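You operate a simulated robot arm through the tools that you are given. There is no shell and no other tool. Be economical: measure what you need, move in short steps, check, and stop when the job is done.

You are at the controls of a simulated robot arm. One attempt, no reset.

JOB
Grip casting 92 in the vise, brush it clean, open the vise.
Fine: wind the vise in on it first, use the brown brush and put it back, wind the vise open after; the casting stays in it, the other stays dirty. Set down upright: brown brush. What is to be rubbed or washed off counts as gone when no trace of it is left.

Only the result counts: the job must be done as asked and must still hold three seconds after the hand-in. Knocking over, shifting, dropping, spilling or breaking anything else fails it.

ROBOT AND FRAMES
A 6-joint arm with a two-finger gripper on a trunk, on a base that drives. Base frame: it is fixed to the floor where the robot stands at the start and does not move with it; the origin is under the middle of the robot, x ahead of it, y to its left, z up; the surface under the hand at the start is at about z = 0.8. Readings come in m, degrees, newtons and seconds.
With the tool pointing down near the work surface it reaches from about 0.3 to 0.74 m from the robot's upright axis, wherever it stands. Its first joint turns from -166.0 to 166.0 degrees. Places, roughly: brown brush (11x5x6 cm) [0.6, 0.3, 0.8]; seat of the green vise [0.4, 0.4, 0.8]; yellow knob of the green vise [0.3, 0.4, 0.8]. Payload 1.57 kg.
Tool frame: the origin (TCP) lies between the finger pads and is the grasp point; the fingertips stand 0.021 m ahead of it; z points along the fingers, y is the line along which they close. The gripper opens to 0.07 m. The gripper's body begins 0.05 m behind the TCP.
Orientation is told as [roll, pitch, yaw] about the base's x, y, z axes, in that order, counted from this pose: with the fingers straight down and closing along the base's y, the tool's x points along the base's -x, its y along +y and its z along -z.

CONTROLS
- The arm moves only by the tool apply_moves. Its argument "motion" is a list that holds one entry, the list of rows, each a list of 6 numbers: the shift along the base's x, y, z in m, then the turn, a rotation vector about the base's x, y, z in degrees. In form: [[[x, y, z, ax, ay, az], ...]]. A call has 1 to 10 rows; each row shifts and turns the commanded pose from where the row before left it. "gripper" is the finger opening in m, from 0 to 0.07, set as the call begins (left out, the last holds). Rows are played at 5 a second. More than 0.05 m and 8.6 degrees between two rows, or a gripper value outside its range, and nothing of the call is played. Where a pose cannot be reached the arm comes as near as it can. A force on the tool above 40 N (or 10 N above the force at the start of the call, whichever is more), or a blocked arm, ends the call early, and 0.2 s more pass. The fingers move at their own pace and stop on an object; they squeeze with about 25 N. The grip force told is the motor's: it shows also when the fingers shut on nothing. Time passes only in rows, and 0.2 s behind the last, so rows that do not move let the fingers close. The reply holds the time, the measured pose of the TCP, the force on the tool along the base axes, the opening and the grip force, in the units named above and with some noise, with the torque about the TCP (base axes, N m) and any sound that the robot's microphone picked up, and new pictures: "views" is both (left out), scene, wrist or none.
- Cameras (640 x 400 px; columns grow to the right, rows downward): "scene" is now at [0.0175, 0.1651, 1.4805]; the picture's right is [0.12, -0.99, 0.00], its down [-0.74, -0.09, -0.67] and it looks along [0.66, 0.08, -0.74] (base axes); focal length 283 px, centre (320, 200). "wrist" rides on the gripper at [0.079, 0.004, -0.081] in the tool frame; the picture's right is [-0.05, 1.00, 0.00], its down [-0.67, -0.04, -0.75] and it looks along [-0.74, -0.04, 0.67] (tool axes); focal length 256 px, centre (320, 200). There is no depth. A picture from a camera that has moved, and an enlarged one, comes with that camera's place and axes in the base frame and with its lens.
- base_move(legs): drives the robot by 1 to 6 legs, each [ahead, left, turn to the left] in m, m and degrees, along the robot's own axes; the way and the turn of a leg run together, so that a leg with both is an arc; at most 1.5 m and 180 degrees a leg. The arm and the cameras ride along, it lands a little off, and it stops where it bumps. It gives what a move gives, and a new picture of the scene camera.
- aim_head(pan, tilt): turns the head with the scene camera to pan (to the left, within 155 degrees either way) and tilt (down, from -29 to 69), counted from straight ahead of the robot. It gives what a move gives, and a new picture of the scene camera.
- inspect(camera, box): a new picture of the part [left, top, right, bottom] of that camera's present view, enlarged. It takes no simulated time.
- job_done(): hands the job in; it is judged then, once.

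Go step by step. Nothing tells you exact positions but the pictures and the camera data: compare them with the known pose of the tool, close in by small moves and look again before you grip or let go. The budget is 120 turns and 260 pictures, counting those below and the enlarged ones. Unless the task says otherwise, let go and move clear before handing in, and close with one line.

The tools are called after "Call:" as name(argument=value, ...) on one line, values as JSON. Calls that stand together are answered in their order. apply_moves: Moves the arm, as the interface text tells. Its arguments: {"type":"object","properties":{"motion":{"type":"array"},"gripper":{"type":"number"},"views":{"type":"string","enum":["both","scene","wrist","none"]}},"required":["motion"]} The other tools are called the same way: base_move (legs) drives the base; aim_head (pan, tilt) turns the head that bears the scene camera; inspect (camera, box) takes an enlarged picture of a part of a camera's view; job_done () hands the job in.

At the start:

```text
t: 0.0
tcp_pos: [0.3918, 0.2809, 1.0936]
tool_rot: [0.0, 0.0, 0.2]
ft_force: [0.0, 0.1, -0.3]
moment: [0.03, -0.04, 0.0]
opening: 0.0702
gripper_force: 0.2
robot x, y, heading: [-0.0021, 0.0013, -0.0]
head pan, tilt: [7.1, 48.1]
```

scene: 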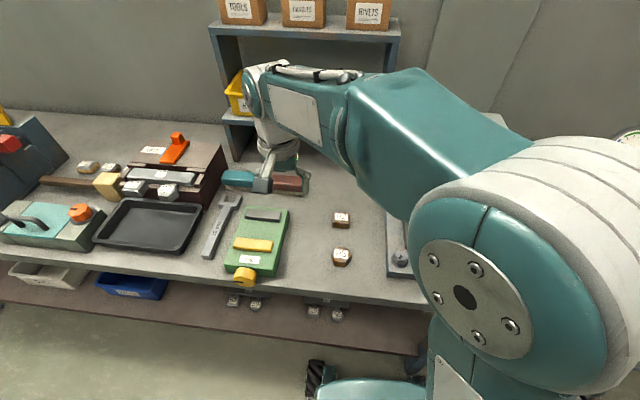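
wrist: 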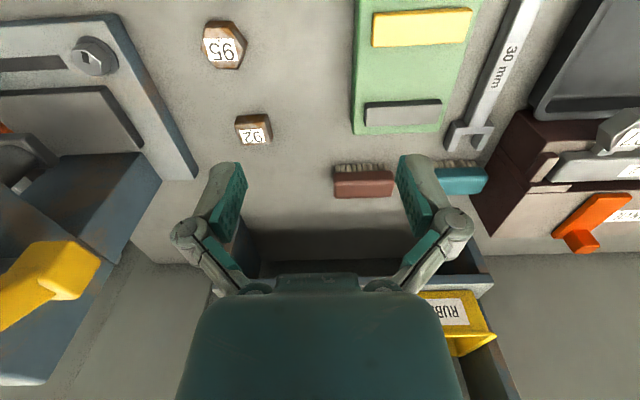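

I see a green vise with a yellow knob, two castings (92 and 95) to its right, and brown and teal brushes behind it. I'll enlarge both views to measure them.

Call:
inspect(camera="scene", box=[200, 150, 380, 300])

Call:
inspect(camera="wrist", box=[180, 0, 520, 212])

```text
2.67 times, centred on (290, 225) of scene
camera zoom: at [0.0175, 0.1651, 1.4805], right [0.12, -0.99, 0.0], down [-0.74, -0.09, -0.67], along [0.66, 0.08, -0.74], focal length 755 px, centre (400, 133)
```

zoom: 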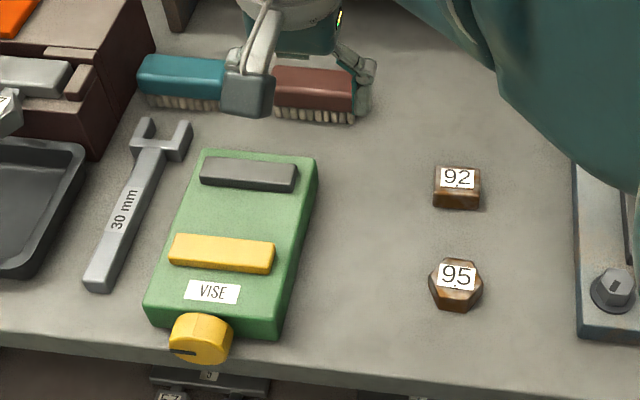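

```text
1.88 times, centred on (350, 106) of wrist
camera zoom: at [0.3114, 0.2844, 1.1747], right [0.05, 1.0, 0.0], down [0.67, -0.03, 0.75], along [0.74, -0.04, -0.67], focal length 482 px, centre (264, 377)
```

zoom: 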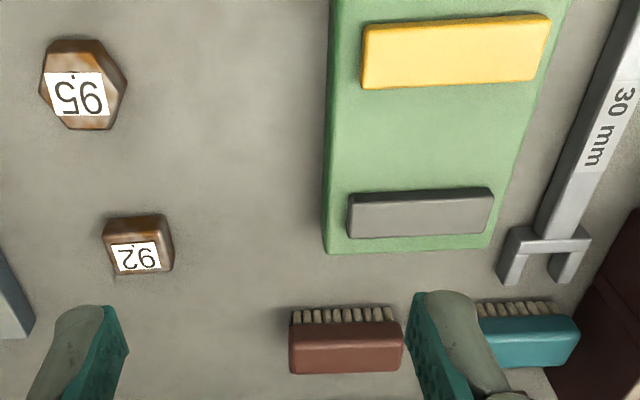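

Casting 92 comes out near [0.538, 0.165], with its top at about 0.83. Next I'll look closer at the vise knob, the casting and the brush.

Call:
inspect(camera="scene", box=[215, 195, 305, 300])

Call:
inspect(camera="scene", box=[310, 195, 380, 275])

Call:
inspect(camera="wrist", box=[310, 130, 500, 240])

Call:
inspect(camera="wrist", box=[190, 0, 290, 160])

```text
3.81 times, centred on (260, 248) of scene
camera zoom: at [0.0175, 0.1651, 1.4805], right [0.12, -0.99, 0.0], down [-0.74, -0.09, -0.67], along [0.66, 0.08, -0.74], focal length 1079 px, centre (549, 19)
```

zoom: 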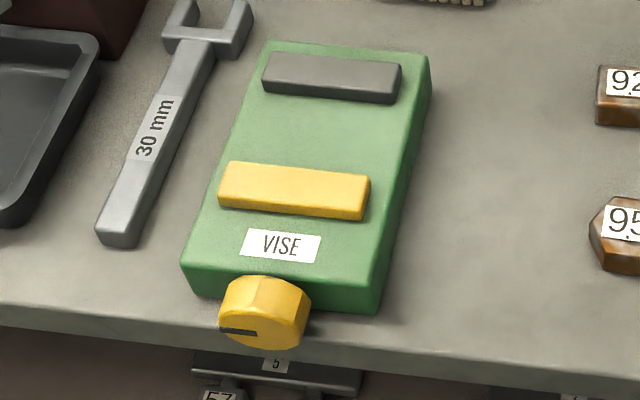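

```text
5.00 times, centred on (345, 235) of scene
camera zoom: at [0.0175, 0.1651, 1.4805], right [0.12, -0.99, 0.0], down [-0.74, -0.09, -0.67], along [0.66, 0.08, -0.74], focal length 1416 px, centre (195, 25)
```

zoom: 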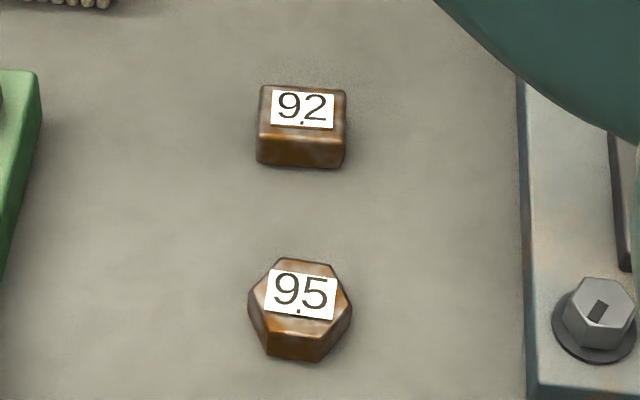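

```text
3.37 times, centred on (405, 185) of wrist
camera zoom: at [0.3114, 0.2844, 1.1747], right [0.05, 1.0, 0.0], down [0.67, -0.03, 0.75], along [0.74, -0.04, -0.67], focal length 862 px, centre (34, 250)
```

zoom: 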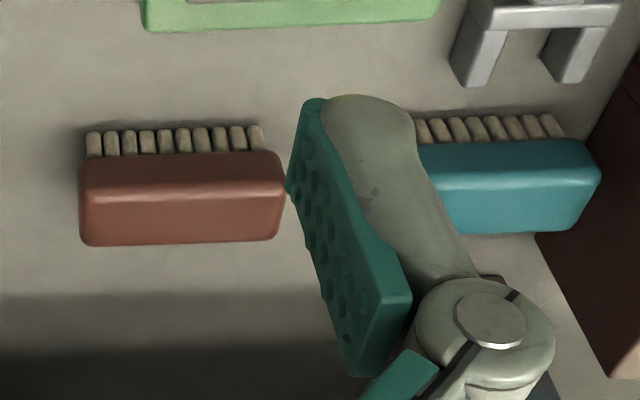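

```text
2.50 times, centred on (240, 80) of wrist
camera zoom: at [0.3114, 0.2844, 1.1747], right [0.05, 1.0, 0.0], down [0.67, -0.03, 0.75], along [0.74, -0.04, -0.67], focal length 640 px, centre (520, 500)
```

zoom: 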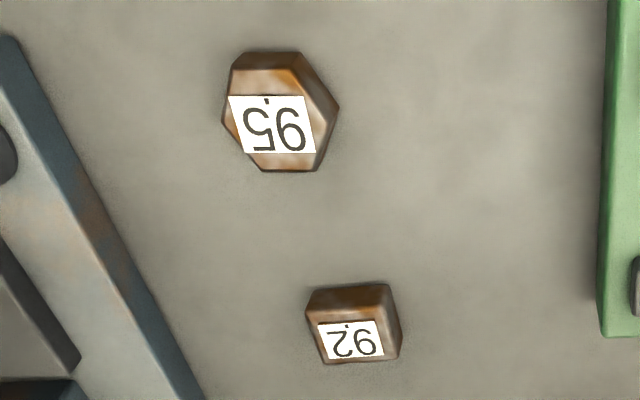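

Casting 92 is about 5 cm in y, 4 cm in x and 3 cm high, lined up with the base axes. I'll move over it and look down.

Call:
apply_moves(motion=[[[0.028, -0.0232, -0.018, 0, 0, 0], [0.028, -0.0232, -0.018, 0, 0, 0], [0.028, -0.0232, -0.018, 0, 0, 0], [0.029, -0.0232, -0.018, 0, 0, 0], [0.03, -0.0232, -0.018, 0, 0, 0]]], gripper=0.07)

```text
t: 1.2
tcp_pos: [0.5335, 0.1628, 1.006]
tool_rot: [0.0, -0.1, 0.0]
ft_force: [-0.6, -0.8, 0.6]
moment: [0.01, 0.0, -0.02]
opening: 0.07
gripper_force: 0.1
robot x, y, heading: [-0.002, -0.0002, -0.1]
head pan, tilt: [7.1, 48.1]
camera scene: at [0.0182, 0.1641, 1.4806], right [0.12, -0.99, 0.0], down [-0.74, -0.09, -0.67], along [0.66, 0.08, -0.75], focal length 283 px, centre (320, 200)
camera wrist: at [0.4542, 0.167, 1.0856], right [0.05, 1.0, 0.0], down [0.67, -0.04, 0.75], along [0.74, -0.04, -0.67], focal length 256 px, centre (320, 200)
```

scene: 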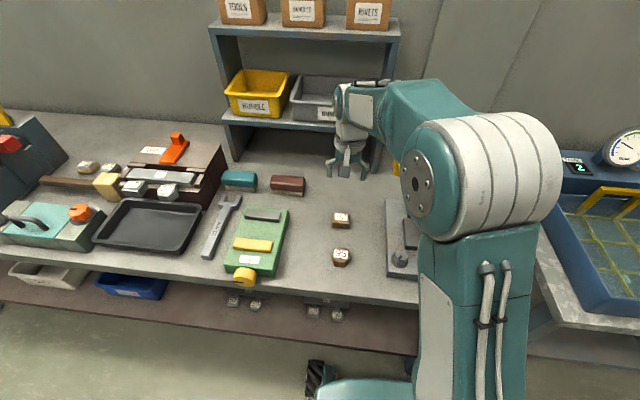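
wrist: 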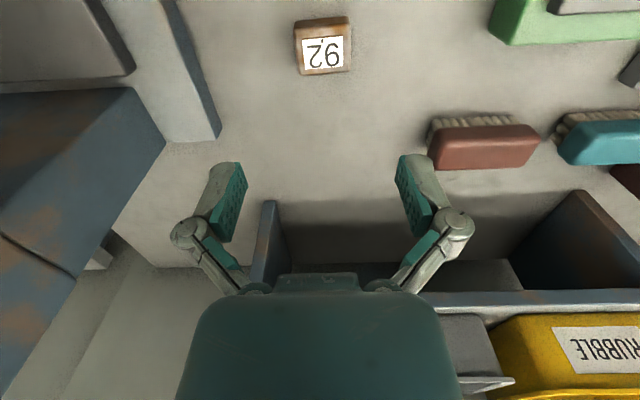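

Position confirmed. I'll go down around the casting.

Call:
apply_moves(motion=[[[0.0005, 0.003, -0.04, 0, 0, 0], [0, 0, -0.04, 0, 0, 0], [0, 0, -0.035, 0, 0, 0], [0, 0, -0.02, 0, 0, 0]]])

```text
t: 2.2
tcp_pos: [0.5346, 0.1674, 0.8694]
tool_rot: [0.0, 0.1, 0.1]
ft_force: [0.6, -1.1, 0.1]
moment: [0.02, 0.01, 0.0]
opening: 0.0698
gripper_force: 0.1
robot x, y, heading: [0.0008, -0.0002, -0.3]
head pan, tilt: [7.1, 48.1]
camera scene: at [0.0183, 0.1649, 1.4805], right [0.12, -0.99, 0.0], down [-0.74, -0.09, -0.67], along [0.66, 0.08, -0.75], focal length 283 px, centre (320, 200)
camera wrist: at [0.4553, 0.172, 0.9501], right [0.05, 1.0, 0.0], down [0.67, -0.04, 0.74], along [0.74, -0.04, -0.67], focal length 256 px, centre (320, 200)
```

scene: 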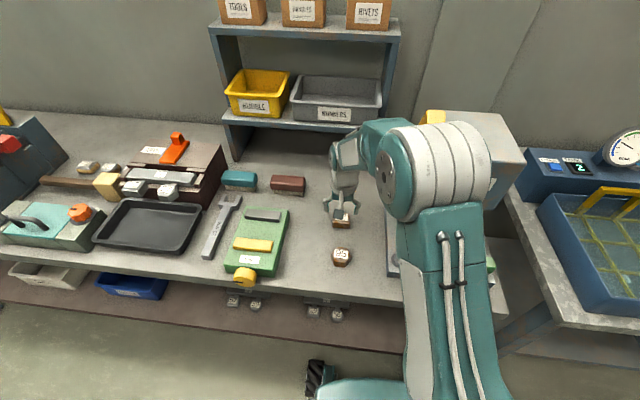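
wrist: 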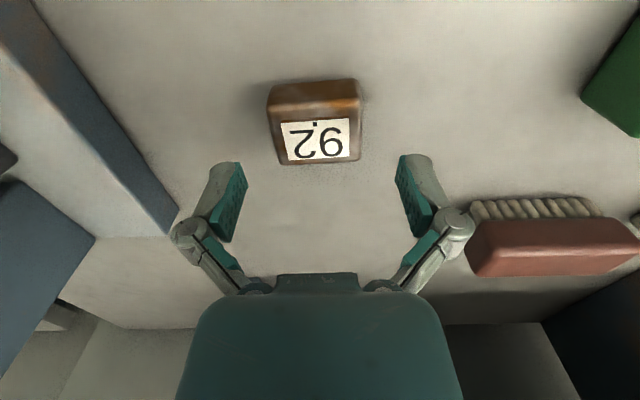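

Call:
apply_moves(motion=[[[0.001, -0.001, -0.02, 0, 0, 0], [0, 0, -0.018, 0, 0, 0]]], views="wrist")

Call:
apply_moves(motion=[[[0, 0, 0, 0, 0, 0], [0, 0, 0, 0, 0, 0], [0, 0, 0, 0, 0, 0]]], gripper=0.03, views="wrist")

```text
t: 2.8
tcp_pos: [0.5359, 0.1659, 0.8318]
tool_rot: [0.1, -0.1, 0.0]
ft_force: [0.7, -0.2, 0.7]
moment: [0.0, 0.03, 0.0]
opening: 0.0698
gripper_force: 0.0
robot x, y, heading: [-0.0024, -0.0005, 0.4]
head pan, tilt: [7.1, 48.1]
camera wrist: at [0.4566, 0.1701, 0.9122], right [0.05, 1.0, 0.0], down [0.67, -0.04, 0.75], along [0.74, -0.04, -0.67], focal length 256 px, centre (320, 200)
```

wrist: 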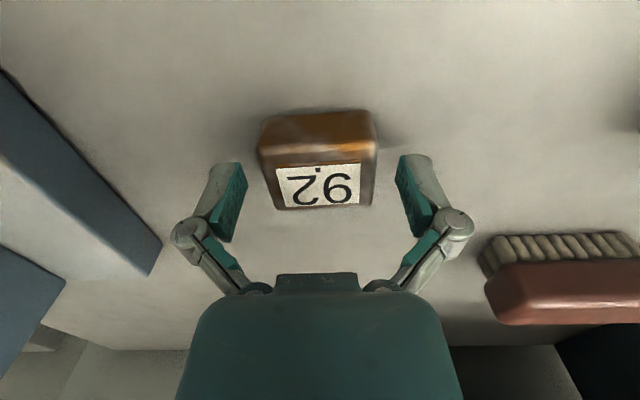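

```text
t: 3.6
tcp_pos: [0.5359, 0.1655, 0.8312]
tool_rot: [0.0, -0.1, 0.2]
ft_force: [0.8, 0.0, 4.4]
moment: [-0.13, -0.03, 0.03]
opening: 0.0515
gripper_force: 24.9
robot x, y, heading: [-0.0009, -0.0023, -0.2]
head pan, tilt: [7.1, 48.1]
camera wrist: at [0.4568, 0.1702, 0.9128], right [0.05, 1.0, 0.0], down [0.67, -0.04, 0.75], along [0.74, -0.04, -0.67], focal length 256 px, centre (320, 200)
```

wrist: 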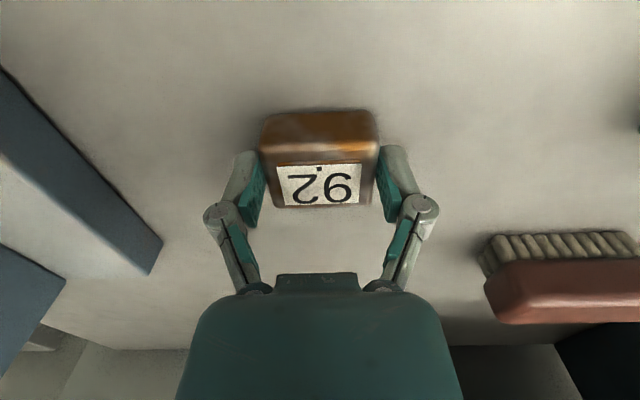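

Gripped at 51.5 mm. I'll lift it and carry it toward the vise.

Call:
apply_moves(motion=[[[0, 0, 0.04, 0, 0, 0], [0, 0, 0.05, 0, 0, 0], [0, 0, 0.05, 0, 0, 0], [-0.022, 0.04, 0.01, 0, 0, 0], [-0.022, 0.045, 0, 0, 0, 0], [-0.022, 0.045, 0, 0, 0, 0], [-0.022, 0.045, 0, 0, 0, 0], [0, 0.045, 0, 0, 0, 0]]])

```text
t: 5.4
tcp_pos: [0.4489, 0.3886, 0.9794]
tool_rot: [0.1, 0.1, 0.0]
ft_force: [-0.5, -0.1, -0.8]
moment: [-0.01, 0.03, -0.01]
opening: 0.0516
gripper_force: 25.2
robot x, y, heading: [0.0018, 0.003, 0.2]
head pan, tilt: [7.1, 48.1]
camera scene: at [0.018, 0.1678, 1.4802], right [0.12, -0.99, 0.0], down [-0.74, -0.09, -0.67], along [0.66, 0.08, -0.75], focal length 283 px, centre (320, 200)
camera wrist: at [0.3687, 0.3919, 1.0602], right [0.05, 1.0, 0.0], down [0.67, -0.03, 0.74], along [0.74, -0.04, -0.67], focal length 256 px, centre (320, 200)
```

scene: 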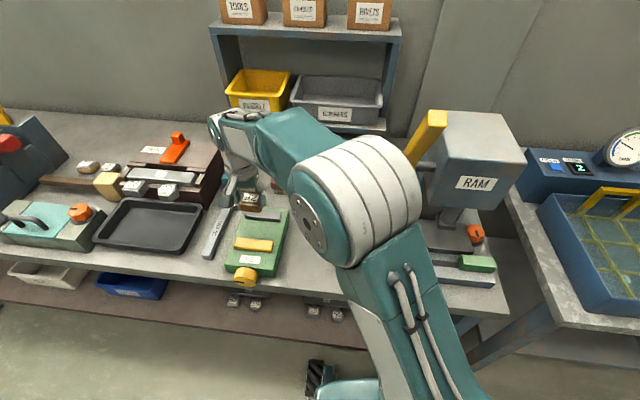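
wrist: 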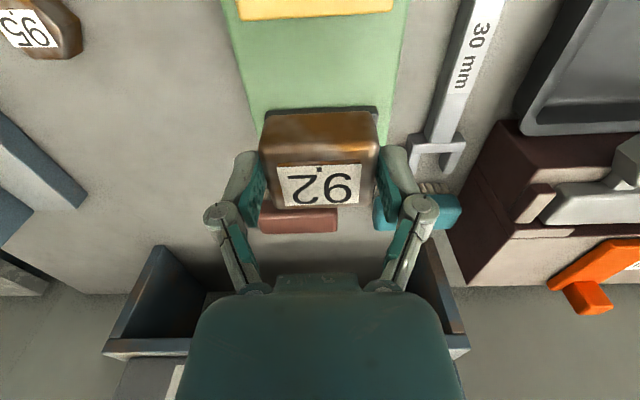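

Jaw tops are at z≈0.861, with the gap running from x≈0.412 to 0.483 and centred on y≈0.385. I'll lower the casting over the gap.

Call:
apply_moves(motion=[[[0.003, -0.003, -0.03, 0, 0, 0], [0, 0, -0.03, 0, 0, 0], [0, 0, -0.02, 0, 0, 0]]])

Call:
inspect(camera="scene", box=[200, 180, 310, 290])

```text
t: 6.2
tcp_pos: [0.4512, 0.3839, 0.9002]
tool_rot: [0.0, 0.0, 0.1]
ft_force: [0.0, -0.3, -1.6]
moment: [0.01, 0.04, -0.02]
opening: 0.0511
gripper_force: 25.0
robot x, y, heading: [0.0011, 0.0023, -0.1]
head pan, tilt: [7.1, 48.1]
camera scene: at [0.018, 0.1667, 1.4803], right [0.12, -0.99, 0.0], down [-0.74, -0.09, -0.67], along [0.66, 0.08, -0.75], focal length 283 px, centre (320, 200)
camera wrist: at [0.3715, 0.3881, 0.9813], right [0.05, 1.0, 0.0], down [0.67, -0.03, 0.75], along [0.74, -0.04, -0.67], focal length 256 px, centre (320, 200)
```

scene: 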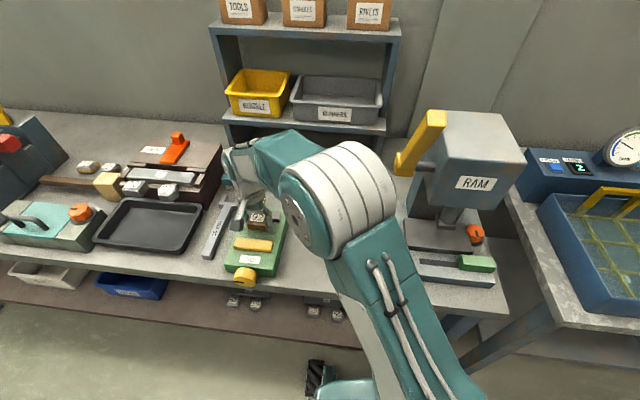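
wrist: 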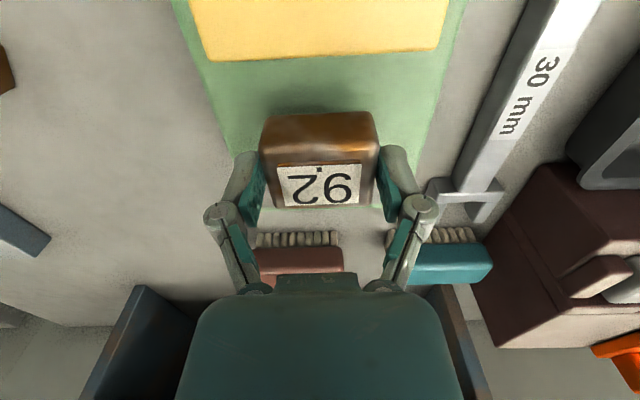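

```text
3.64 times, centred on (255, 235) of scene
camera zoom: at [0.018, 0.1667, 1.4803], right [0.12, -0.99, 0.0], down [-0.74, -0.09, -0.67], along [0.66, 0.08, -0.75], focal length 1030 px, centre (556, 73)
```

zoom: 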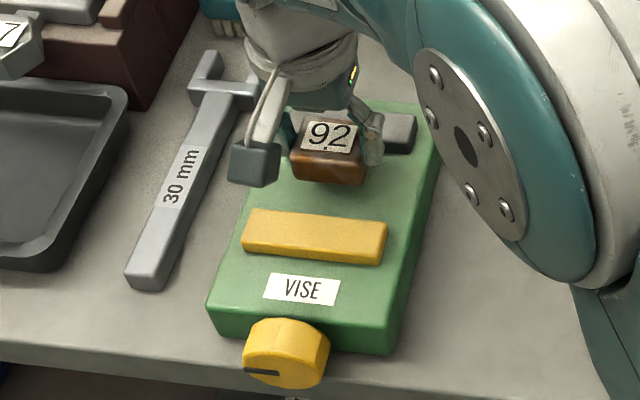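

Call:
apply_moves(motion=[[[0.001, 0.001, -0.01, 0, 0, 0], [0, 0, -0.008, 0, 0, 0], [0, 0, -0.003, 0, 0, 0], [0, 0, -0.002, 0, 0, 0]]])

Call:
inspect(camera="scene", box=[200, 180, 310, 290])

```text
t: 7.2
tcp_pos: [0.4519, 0.383, 0.8773]
tool_rot: [0.1, -0.1, 0.1]
ft_force: [-0.3, -0.8, 4.5]
moment: [-0.17, -0.03, 0.01]
opening: 0.0516
gripper_force: 25.0
robot x, y, heading: [-0.0001, -0.0009, 0.5]
head pan, tilt: [7.1, 48.1]
camera scene: at [0.0178, 0.1658, 1.4804], right [0.12, -0.99, 0.0], down [-0.74, -0.09, -0.67], along [0.66, 0.08, -0.75], focal length 283 px, centre (320, 200)
camera wrist: at [0.3724, 0.3875, 0.9588], right [0.05, 1.0, 0.0], down [0.67, -0.04, 0.75], along [0.74, -0.04, -0.67], focal length 256 px, centre (320, 200)
```

scene: 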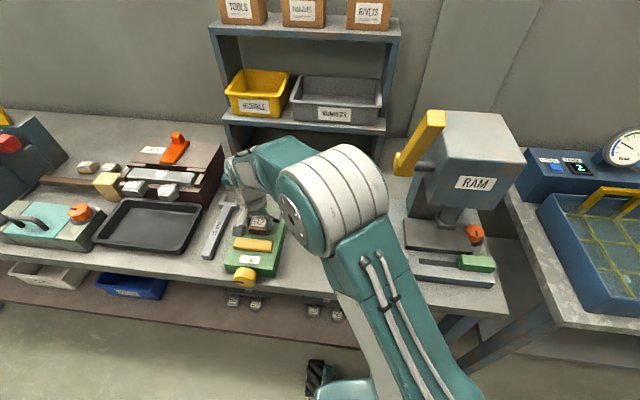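
wrist: 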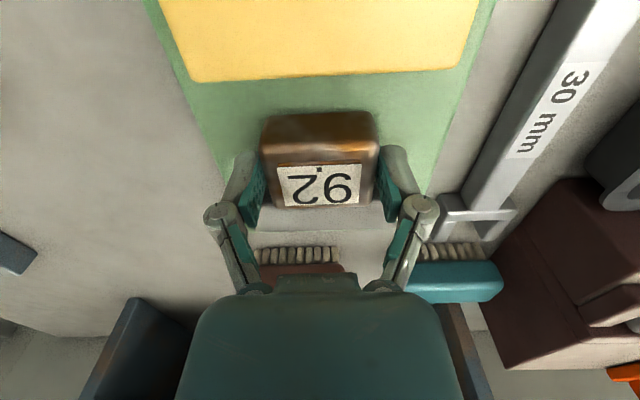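

```text
3.64 times, centred on (255, 235) of scene
camera zoom: at [0.0178, 0.1658, 1.4804], right [0.12, -0.99, 0.0], down [-0.74, -0.09, -0.67], along [0.66, 0.08, -0.75], focal length 1030 px, centre (556, 73)
```

zoom: 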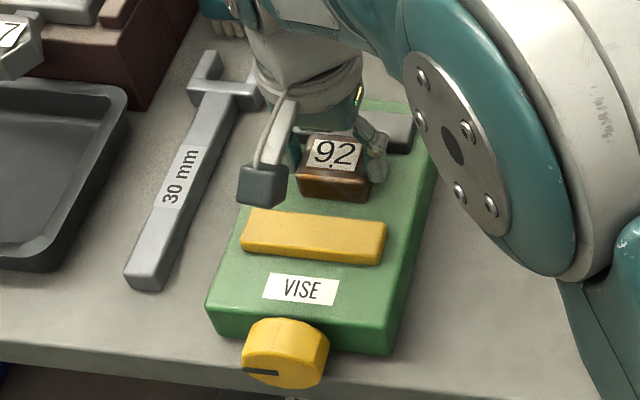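

The casting is resting on the seat (force is up, z≈0.877). I'll release it and lift off.

Call:
apply_moves(motion=[[[0, 0, 0, 0, 0, 0], [0, 0, 0, 0, 0, 0], [0, 0, 0.02, 0, 0, 0], [0, 0, 0.04, 0, 0, 0], [-0.02, 0, 0.05, 0, 0, 0], [-0.04, 0, 0.03, 0, 0, 0], [-0.04, 0, 0, 0, 0, 0], [-0.03, 0, 0, 0, 0, 0]]], gripper=0.068)

Call:
inspect(camera="scene", box=[200, 180, 310, 290])

```text
refused: row 5 steps farther than a row can; nothing moved
```

```text
3.64 times, centred on (255, 235) of scene
camera zoom: at [0.0178, 0.1658, 1.4804], right [0.12, -0.99, 0.0], down [-0.74, -0.09, -0.67], along [0.66, 0.08, -0.75], focal length 1030 px, centre (556, 73)
```

zoom: 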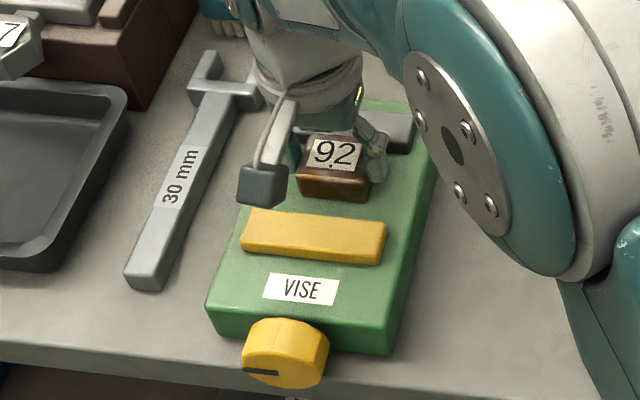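

A row was too long, so nothing moved. I'll resend it with shorter steps.

Call:
apply_moves(motion=[[[0, 0, 0, 0, 0, 0], [0, 0, 0, 0, 0, 0], [0, 0, 0.02, 0, 0, 0], [0, 0, 0.04, 0, 0, 0], [-0.02, 0, 0.04, 0, 0, 0], [-0.03, 0, 0.03, 0, 0, 0], [-0.04, 0, 0, 0, 0, 0], [-0.03, 0, 0, 0, 0, 0]]], gripper=0.068)

Call:
inspect(camera="scene", box=[200, 180, 310, 290])

```text
t: 9.0
tcp_pos: [0.33, 0.3835, 1.0084]
tool_rot: [0.0, 0.0, -0.1]
ft_force: [-0.3, 0.4, -0.8]
moment: [0.01, 0.05, 0.01]
opening: 0.068
gripper_force: 0.0
robot x, y, heading: [0.0008, 0.0022, -0.1]
head pan, tilt: [7.1, 48.1]
camera scene: at [0.0174, 0.1655, 1.4805], right [0.12, -0.99, 0.0], down [-0.74, -0.09, -0.67], along [0.66, 0.08, -0.74], focal length 283 px, centre (320, 200)
camera wrist: at [0.2508, 0.3873, 1.0892], right [0.05, 1.0, 0.0], down [0.67, -0.04, 0.74], along [0.74, -0.04, -0.67], focal length 256 px, centre (320, 200)
```

scene: 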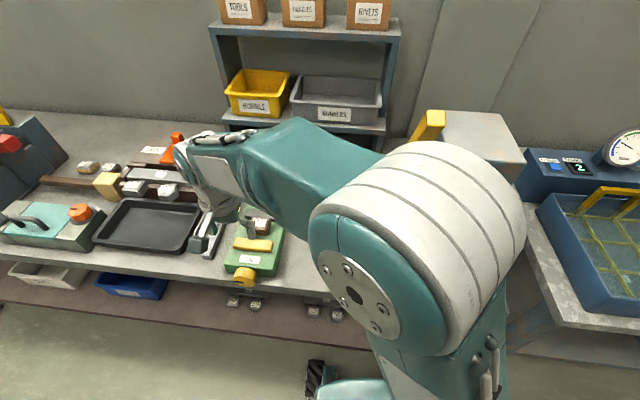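
wrist: 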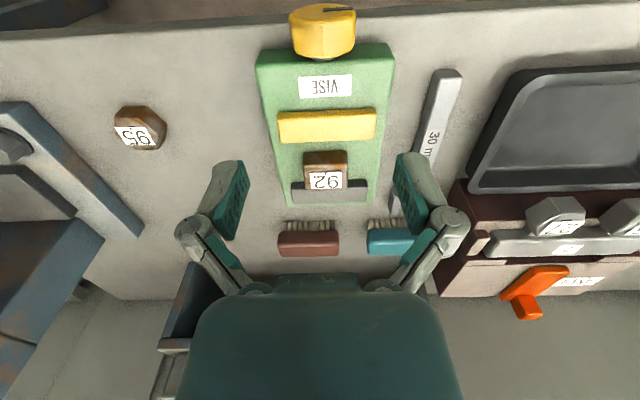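

```text
3.64 times, centred on (255, 235) of scene
camera zoom: at [0.0174, 0.1655, 1.4805], right [0.12, -0.99, 0.0], down [-0.74, -0.09, -0.67], along [0.66, 0.08, -0.74], focal length 1030 px, centre (556, 73)
```

zoom: 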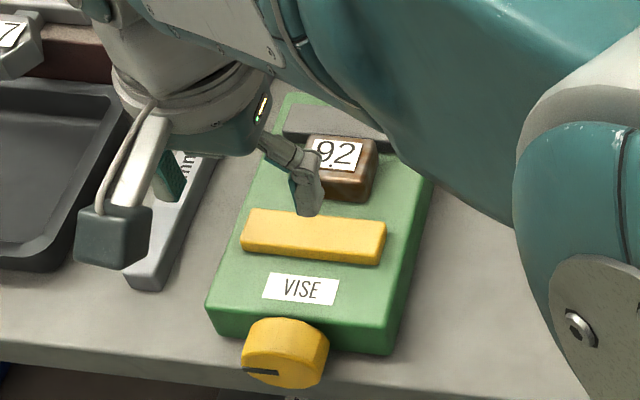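

The casting sits squarely in the vise. Now a close look at the knob.

Call:
inspect(camera="wrist", box=[240, 0, 400, 100])

Call:
inspect(camera="scene", box=[220, 240, 284, 300])

```text
4.00 times, centred on (320, 50) of wrist
camera zoom: at [0.2508, 0.3873, 1.0892], right [0.05, 1.0, 0.0], down [0.67, -0.04, 0.74], along [0.74, -0.04, -0.67], focal length 1024 px, centre (320, 800)
```

zoom: 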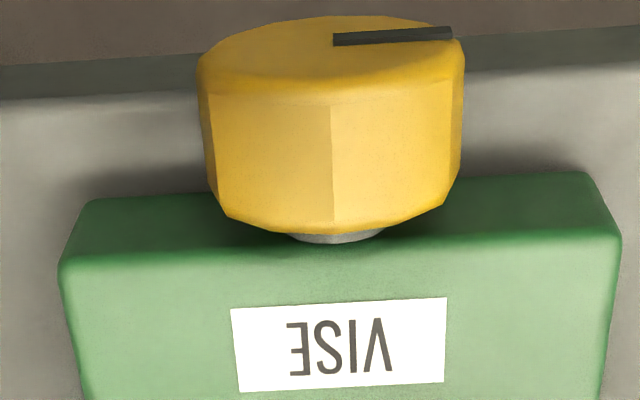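

```text
6.67 times, centred on (252, 270) of scene
camera zoom: at [0.0174, 0.1655, 1.4805], right [0.12, -0.99, 0.0], down [-0.74, -0.09, -0.67], along [0.66, 0.08, -0.74], focal length 1888 px, centre (773, -267)
```

zoom: 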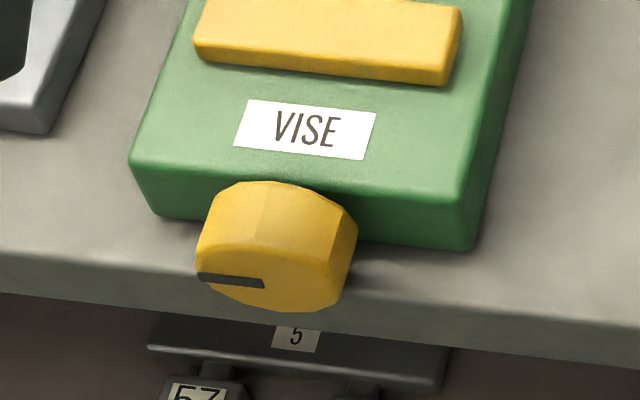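

The knob face centre is at [0.303, 0.388, 0.830], diameter about 5.2 cm. It overhangs the bench edge (x≈0.317) by about 1.4 cm, so I can grip it from the front with a horizontal tool and turn freely. To do that I need to back the base off.

Call:
aim_head(pan=150, tilt=35)

Call:
aim_head(pan=80, tilt=40)

```text
t: 11.3
tcp_pos: [0.331, 0.3828, 1.0079]
tool_rot: [0.0, 0.0, 0.1]
ft_force: [0.4, -0.3, -0.5]
moment: [0.0, -0.01, 0.0]
opening: 0.068
gripper_force: 0.0
robot x, y, heading: [0.0011, -0.0011, -0.2]
head pan, tilt: [150.0, 35.0]
camera scene: at [-0.137, 0.2002, 1.4996], right [0.5, 0.87, 0.0], down [0.5, -0.29, -0.82], along [-0.71, 0.41, -0.57], focal length 283 px, centre (320, 200)
```

scene: 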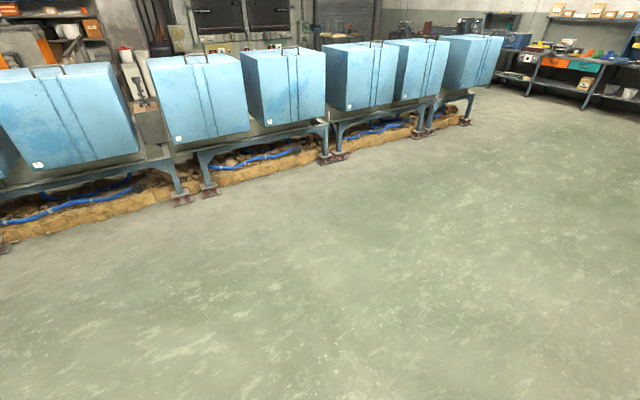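

```text
t: 12.7
tcp_pos: [0.3318, 0.3821, 1.0089]
tool_rot: [0.1, -0.1, 0.1]
ft_force: [0.4, 0.3, 0.0]
moment: [-0.02, 0.0, 0.01]
opening: 0.0678
gripper_force: 0.0
robot x, y, heading: [0.002, 0.0033, -0.1]
head pan, tilt: [80.0, 40.0]
camera scene: at [-0.0461, 0.2399, 1.4919], right [0.98, -0.17, 0.0], down [-0.11, -0.63, -0.76], along [0.13, 0.75, -0.64], focal length 283 px, centre (320, 200)
```

scene: 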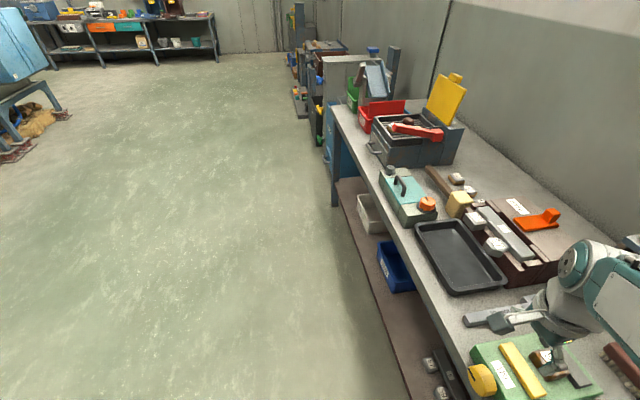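

The floor is clear behind and to the left. I'll back off 0.35 m and shift 0.2 m left, then look at the vise.

Call:
base_move(legs=[[-0.35, 0, 0], [0, 0.2, 0]])

Call:
aim_head(pan=0, tilt=45)

```text
t: 16.1
tcp_pos: [-0.0161, 0.5775, 1.0102]
tool_rot: [0.3, -0.1, 0.3]
ft_force: [0.0, -0.7, 0.0]
moment: [0.03, 0.0, -0.04]
opening: 0.0678
gripper_force: 0.0
robot x, y, heading: [-0.3421, 0.2009, 0.4]
head pan, tilt: [80.0, 40.0]
camera scene: at [-0.3927, 0.4314, 1.493], right [0.99, -0.17, 0.0], down [-0.11, -0.63, -0.77], along [0.13, 0.76, -0.64], focal length 283 px, centre (320, 200)
```

scene: 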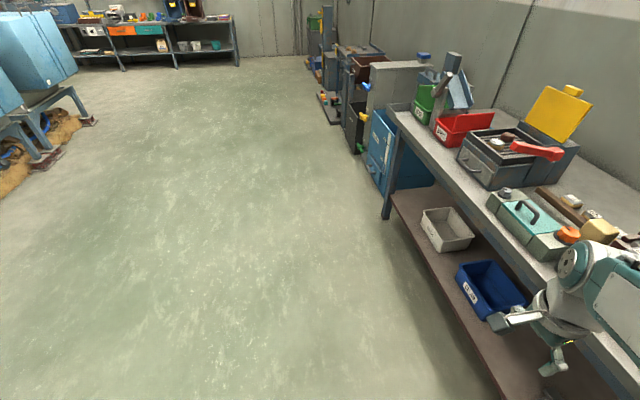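

```text
t: 17.6
tcp_pos: [-0.0167, 0.582, 1.0087]
tool_rot: [0.0, 0.0, 0.3]
ft_force: [0.2, -0.7, -1.2]
moment: [-0.01, -0.02, 0.0]
opening: 0.0676
gripper_force: 0.1
robot x, y, heading: [-0.346, 0.1982, 0.3]
head pan, tilt: [0.0, 45.0]
camera scene: at [-0.3257, 0.3538, 1.4848], right [0.01, -1.0, 0.0], down [-0.71, -0.01, -0.71], along [0.71, 0.0, -0.71], focal length 283 px, centre (320, 200)
```

scene: 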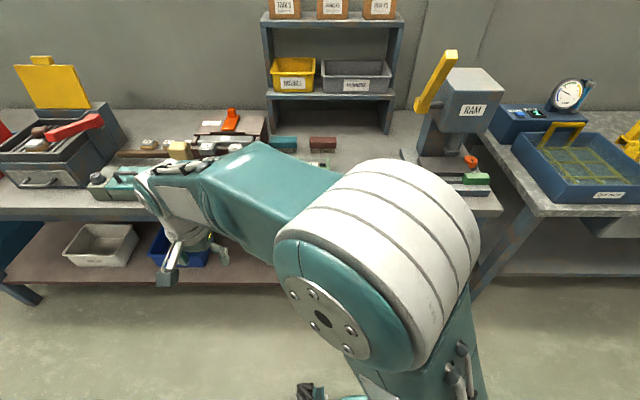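

Now I'll tilt the tool to horizontal (pointing +x) while shifting toward the knob's line.

Call:
apply_moves(motion=[[[0.015, -0.019, -0.005, 0, -8.5, 0], [0.015, -0.019, -0.005, 0, -8.5, 0], [0.015, -0.019, -0.005, 0, -8.5, 0], [0.015, -0.019, -0.005, 0, -8.5, 0], [0.015, -0.019, -0.005, 0, -8.5, 0], [0.015, -0.019, -0.005, 0, -8.5, 0], [0.015, -0.019, -0.005, 0, -8.5, 0], [0.015, -0.019, -0.005, 0, -8.5, 0], [0.015, -0.019, -0.005, 0, -8.5, 0], [0.015, -0.019, -0.005, 0, -8.5, 0]]])

```text
t: 19.9
tcp_pos: [0.1324, 0.3916, 0.9584]
tool_rot: [-3.0, -85.1, 3.3]
ft_force: [-0.8, -0.1, 0.9]
moment: [0.0, -0.01, -0.02]
opening: 0.0679
gripper_force: 0.2
robot x, y, heading: [-0.3473, 0.198, 0.3]
head pan, tilt: [0.0, 45.0]
camera scene: at [-0.3255, 0.3538, 1.4848], right [0.01, -1.0, 0.0], down [-0.71, 0.0, -0.71], along [0.71, 0.0, -0.71], focal length 283 px, centre (320, 200)
camera wrist: at [0.0447, 0.3955, 0.8865], right [0.0, 1.0, 0.05], down [-0.69, -0.03, 0.73], along [0.73, -0.03, 0.68], focal length 256 px, centre (320, 200)
```

scene: 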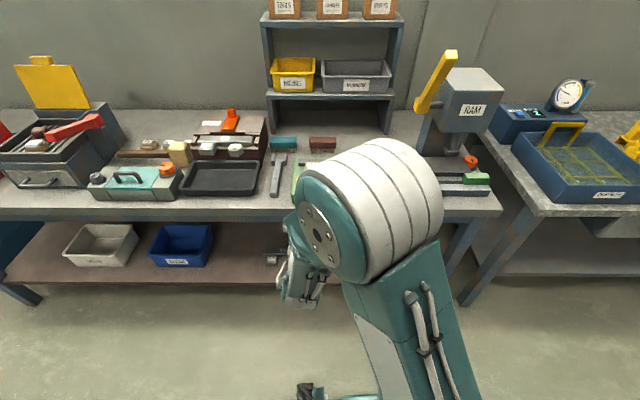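
wrist: 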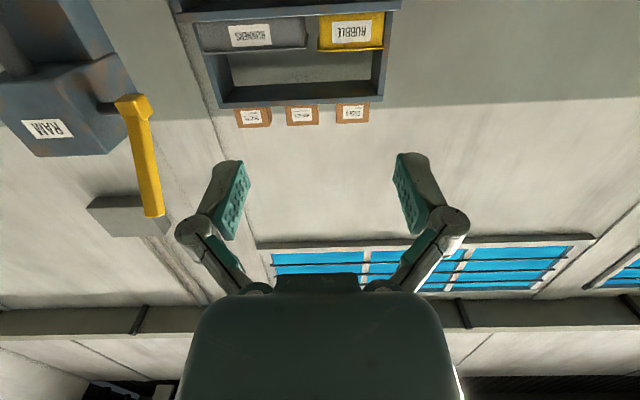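

The wrist camera is now underneath and looking up. I'll roll it to the top so it can see the knob; that also leaves rotation range for closing.

Call:
apply_moves(motion=[[[0, 0, 0, 0, -5, 0], [0, 0, 0, -8.6, 0, 0], [0, 0, 0, -8.6, 0, 0], [0, 0, 0, -8.6, 0, 0], [0, 0, 0, -8.6, 0, 0], [0, 0, 0, -8.6, 0, 0], [0, 0, 0, -8.6, 0, 0], [0, 0, 0, -8.6, 0, 0], [0, 0, 0, -8.6, 0, 0], [0, 0, 0, -8.6, 0, 0]]], views="none")

Call:
apply_moves(motion=[[[0, 0, -0.005, -8.6, 0, 0], [0, 0, -0.005, -8.6, 0, 0], [0, 0, -0.005, -8.6, 0, 0], [0, 0, -0.005, -8.6, 0, 0], [0, 0, -0.005, -8.6, 0, 0], [0, 0, -0.005, -8.6, 0, 0], [0, 0, -0.005, -8.6, 0, 0], [0, 0, -0.005, -8.6, 0, 0], [0, 0, -0.005, -8.6, 0, 0], [0, 0, 0, -8.6, 0, 0]]], views="none")

Call:
apply_moves(motion=[[[0, 0, 0, -8.6, 0, 0], [0, 0, 0, -8, 0, 0], [0, 0, 0, 0, 0, 0]]])

```text
t: 22.1
tcp_pos: [0.1341, 0.3929, 0.9585]
tool_rot: [-89.8, -12.1, 89.9]
ft_force: [0.0, 0.2, 0.6]
moment: [-0.01, -0.01, 0.01]
opening: 0.0679
gripper_force: 0.2
robot x, y, heading: [-0.347, 0.1946, 0.6]
head pan, tilt: [0.0, 45.0]
```

```text
t: 24.2
tcp_pos: [0.1341, 0.3918, 0.9138]
tool_rot: [-89.5, 73.9, 90.2]
ft_force: [0.3, 0.1, 0.0]
moment: [-0.01, 0.04, 0.0]
opening: 0.0681
gripper_force: 0.0
robot x, y, heading: [-0.3466, 0.2007, 0.2]
head pan, tilt: [0.0, 45.0]
```

```text
t: 25.1
tcp_pos: [0.1341, 0.3925, 0.9129]
tool_rot: [75.1, 89.4, -105.0]
ft_force: [-0.1, 0.1, 0.4]
moment: [-0.01, -0.01, -0.04]
opening: 0.0682
gripper_force: 0.1
robot x, y, heading: [-0.3459, 0.1988, 0.2]
head pan, tilt: [0.0, 45.0]
camera scene: at [-0.3253, 0.354, 1.4848], right [0.0, -1.0, 0.0], down [-0.71, 0.0, -0.71], along [0.71, 0.0, -0.71], focal length 283 px, centre (320, 200)
camera wrist: at [0.0521, 0.3886, 0.993], right [0.0, -1.0, -0.05], down [-0.75, 0.03, -0.67], along [0.67, 0.03, -0.75], focal length 256 px, centre (320, 200)
```

scene: 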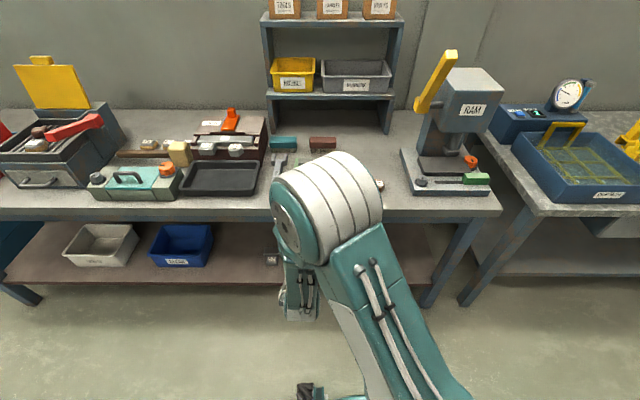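
wrist: 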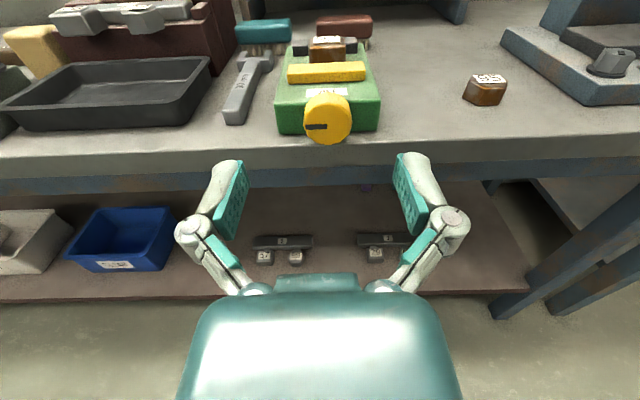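

Now there's a clear view of the knob, with its mark pointing left (+y). I'll approach to just in front of it.

Call:
apply_moves(motion=[[[0.02, -0.001, -0.04, 0, 0, 0], [0.03, -0.003, -0.035, 0, 0, 0], [0.04, 0, -0.007, 0, 0, 0], [0.025, 0, 0, 0, 0, 0], [0, 0, 0, 0, 0, 0]]], gripper=0.07, views="wrist")

```text
t: 26.2
tcp_pos: [0.2486, 0.3877, 0.8316]
tool_rot: [69.4, 89.6, -110.7]
ft_force: [0.2, -0.2, 0.1]
moment: [0.01, 0.0, 0.04]
opening: 0.0697
gripper_force: 0.0
robot x, y, heading: [-0.3432, 0.1968, 0.5]
head pan, tilt: [0.0, 45.0]
camera wrist: at [0.1671, 0.3841, 0.9113], right [0.0, -1.0, -0.05], down [-0.75, 0.03, -0.66], along [0.67, 0.03, -0.75], focal length 256 px, centre (320, 200)
```

wrist: 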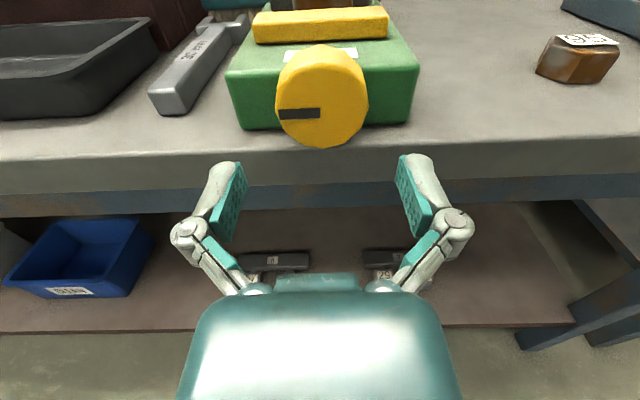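

Call:
apply_moves(motion=[[[0.02, 0, 0.002, 0, 0, 0], [0.01, 0, 0, 0, 0, 0], [0.01, 0, 0, 0, 0, 0], [0, 0, 0, 0, 0, 0]]], views="wrist")

Call:
inspect(camera="wrist", box=[200, 60, 440, 210])

```text
t: 27.2
tcp_pos: [0.2886, 0.387, 0.8346]
tool_rot: [68.9, 89.6, -111.4]
ft_force: [-0.4, -0.6, 0.6]
moment: [-0.01, 0.0, -0.03]
opening: 0.07
gripper_force: 0.0
robot x, y, heading: [-0.348, 0.2, 0.1]
head pan, tilt: [0.0, 45.0]
camera wrist: at [0.2075, 0.3842, 0.9134], right [0.0, -1.0, -0.05], down [-0.75, 0.03, -0.66], along [0.67, 0.03, -0.75], focal length 256 px, centre (320, 200)
```

wrist: 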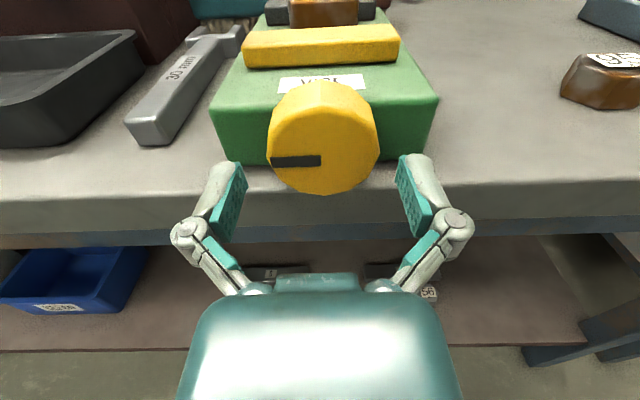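

```text
2.67 times, centred on (320, 135) of wrist
camera zoom: at [0.2075, 0.3842, 0.9134], right [0.0, -1.0, -0.05], down [-0.75, 0.03, -0.66], along [0.67, 0.03, -0.75], focal length 683 px, centre (320, 373)
```

zoom: 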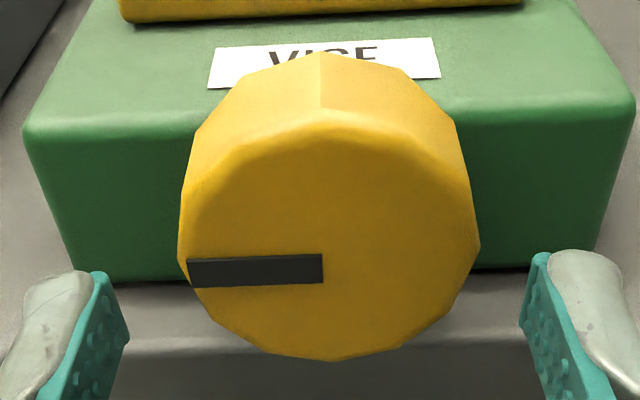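

The knob centre refines to z≈0.836. I'll move in and grip it.

Call:
apply_moves(motion=[[[0.005, 0, 0.002, 0, 0, 0], [0, 0, 0, 0, 0, 0]]], views="none")

Call:
apply_moves(motion=[[[0, 0, 0, 0, 0, 0], [0, 0, 0, 0, 0, 0], [0, 0, 0, 0, 0, 0]]], gripper=0.03, views="wrist")

```text
t: 27.9
tcp_pos: [0.295, 0.388, 0.8355]
tool_rot: [72.8, 89.7, -107.3]
ft_force: [-0.6, 0.5, 0.2]
moment: [0.0, 0.0, -0.01]
opening: 0.0699
gripper_force: 0.0
robot x, y, heading: [-0.3447, 0.1992, 0.3]
head pan, tilt: [0.0, 45.0]
```

```text
t: 28.3
tcp_pos: [0.283, 0.3858, 0.8322]
tool_rot: [46.6, 89.2, -133.2]
ft_force: [-70.4, -2.8, 9.2]
moment: [-0.05, -0.75, -0.07]
opening: 0.0248
gripper_force: 32.0
robot x, y, heading: [-0.3507, 0.1975, 0.5]
head pan, tilt: [0.0, 45.0]
stopped in row 2: the force on the tool passed its limit at 61 N (the readings are from after the stop); the commanded pose is now the measured one
camera wrist: at [0.2027, 0.3837, 0.9125], right [0.0, -1.0, -0.04], down [-0.75, 0.03, -0.66], along [0.66, 0.03, -0.75], focal length 256 px, centre (320, 200)
```

wrist: 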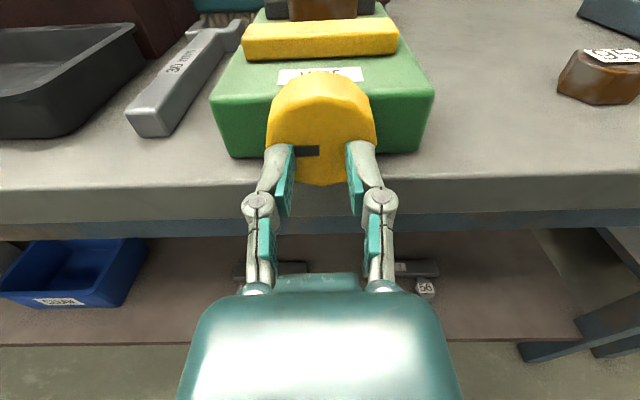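

The fingers slid off the front of the knob, so the grip was too shallow. I'll open, back off, check that nothing moved, then grip deeper.

Call:
apply_moves(motion=[[[-0.02, 0, 0, 0, 0, 0], [-0.005, 0, 0, 0, 0, 0], [0, 0, 0, 0, 0, 0], [0, 0, 0, 0, 0, 0]]], gripper=0.07, views="wrist")

Call:
inspect(camera="wrist", box=[200, 0, 440, 150])

```text
t: 29.3
tcp_pos: [0.2637, 0.3868, 0.834]
tool_rot: [51.0, 89.4, -129.1]
ft_force: [0.1, -0.2, -0.6]
moment: [0.02, 0.01, 0.0]
opening: 0.0701
gripper_force: 0.0
robot x, y, heading: [-0.3501, 0.2008, 0.5]
head pan, tilt: [0.0, 45.0]
camera wrist: at [0.1843, 0.384, 0.9139], right [0.0, -1.0, -0.04], down [-0.75, 0.03, -0.66], along [0.66, 0.03, -0.75], focal length 256 px, centre (320, 200)
```

wrist: 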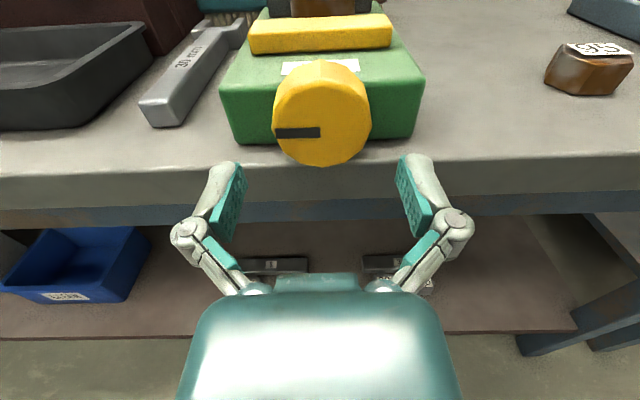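

```text
2.67 times, centred on (320, 75) of wrist
camera zoom: at [0.1843, 0.384, 0.9139], right [0.0, -1.0, -0.04], down [-0.75, 0.03, -0.66], along [0.66, 0.03, -0.75], focal length 683 px, centre (320, 533)
```

zoom: 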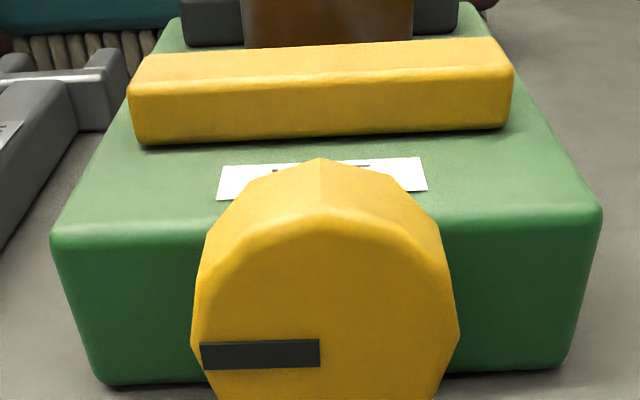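

Nothing moved. I'll go in about 1 cm deeper (TCP x≈0.306), then close.

Call:
apply_moves(motion=[[[0.02, 0.0005, 0.002, 0, 0, 0], [0.015, 0, 0, 0, 0, 0], [0.007, 0, 0, 0, 0, 0], [0, 0, 0, 0, 0, 0]]], views="wrist")

Call:
apply_moves(motion=[[[0, 0, 0, 0, 0, 0], [0, 0, 0, 0, 0, 0], [0, 0, 0, 0, 0, 0]]], gripper=0.045, views="wrist")

```text
t: 30.3
tcp_pos: [0.3073, 0.387, 0.8364]
tool_rot: [50.0, 89.4, -130.1]
ft_force: [0.5, -0.3, 0.2]
moment: [-0.01, -0.02, 0.01]
opening: 0.0701
gripper_force: 0.0
robot x, y, heading: [-0.3446, 0.2009, 0.2]
head pan, tilt: [0.0, 45.0]
camera wrist: at [0.2268, 0.3838, 0.9158], right [0.0, -1.0, -0.04], down [-0.75, 0.03, -0.66], along [0.66, 0.03, -0.75], focal length 256 px, centre (320, 200)
```

wrist: 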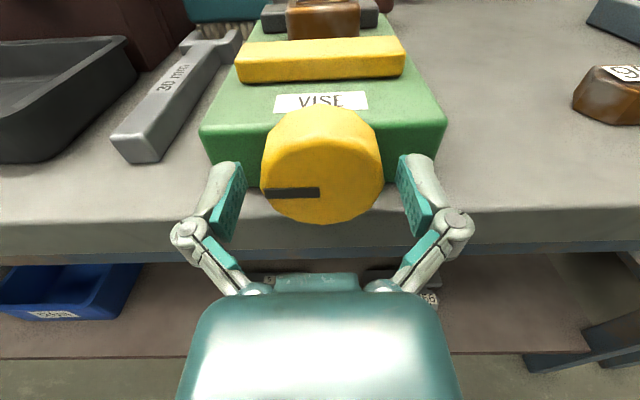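

```text
t: 31.1
tcp_pos: [0.3068, 0.3871, 0.8361]
tool_rot: [47.0, 89.3, -133.0]
ft_force: [-7.6, -6.0, 0.4]
moment: [0.0, 0.1, -0.17]
opening: 0.0557
gripper_force: 32.4
robot x, y, heading: [-0.3466, 0.1969, 0.5]
head pan, tilt: [0.0, 45.0]
camera wrist: at [0.2265, 0.3831, 0.9156], right [0.0, -1.0, -0.04], down [-0.75, 0.03, -0.66], along [0.66, 0.03, -0.75], focal length 256 px, centre (320, 200)
```

wrist: 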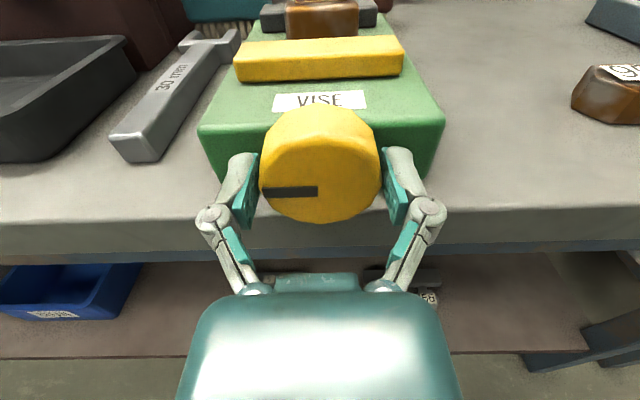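

Gripped at 55.7 mm. I'll turn clockwise (+x) about 42° and watch the jaw.

Call:
apply_moves(motion=[[[0, 0, 0, 8.5, 0, 0], [0, 0, 0, 8.5, 0, 0], [0, 0, 0, 8.5, 0, 0], [0, 0, 0, 8.5, 0, 0], [0, 0, 0, 8.5, 0, 0]]], views="wrist")

```text
t: 32.3
tcp_pos: [0.308, 0.3863, 0.8343]
tool_rot: [-89.4, 47.8, 90.6]
ft_force: [-14.9, -14.9, 3.2]
moment: [-0.07, -0.04, -0.29]
opening: 0.0559
gripper_force: 32.0
robot x, y, heading: [-0.3464, 0.201, 0.5]
head pan, tilt: [0.0, 45.0]
camera wrist: at [0.2265, 0.3292, 0.8918], right [0.0, -0.7, -0.71], down [-0.75, 0.47, -0.46], along [0.66, 0.53, -0.53], focal length 256 px, centre (320, 200)
```

wrist: 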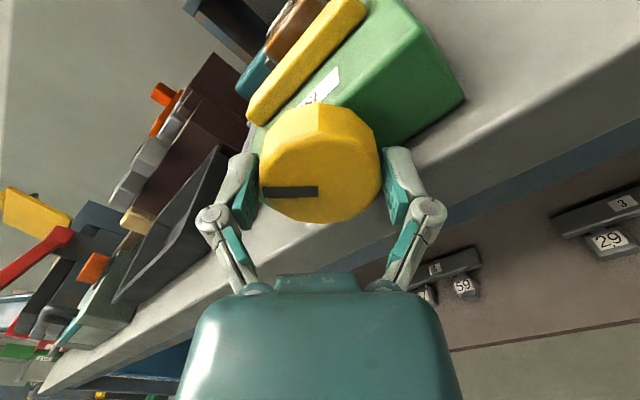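

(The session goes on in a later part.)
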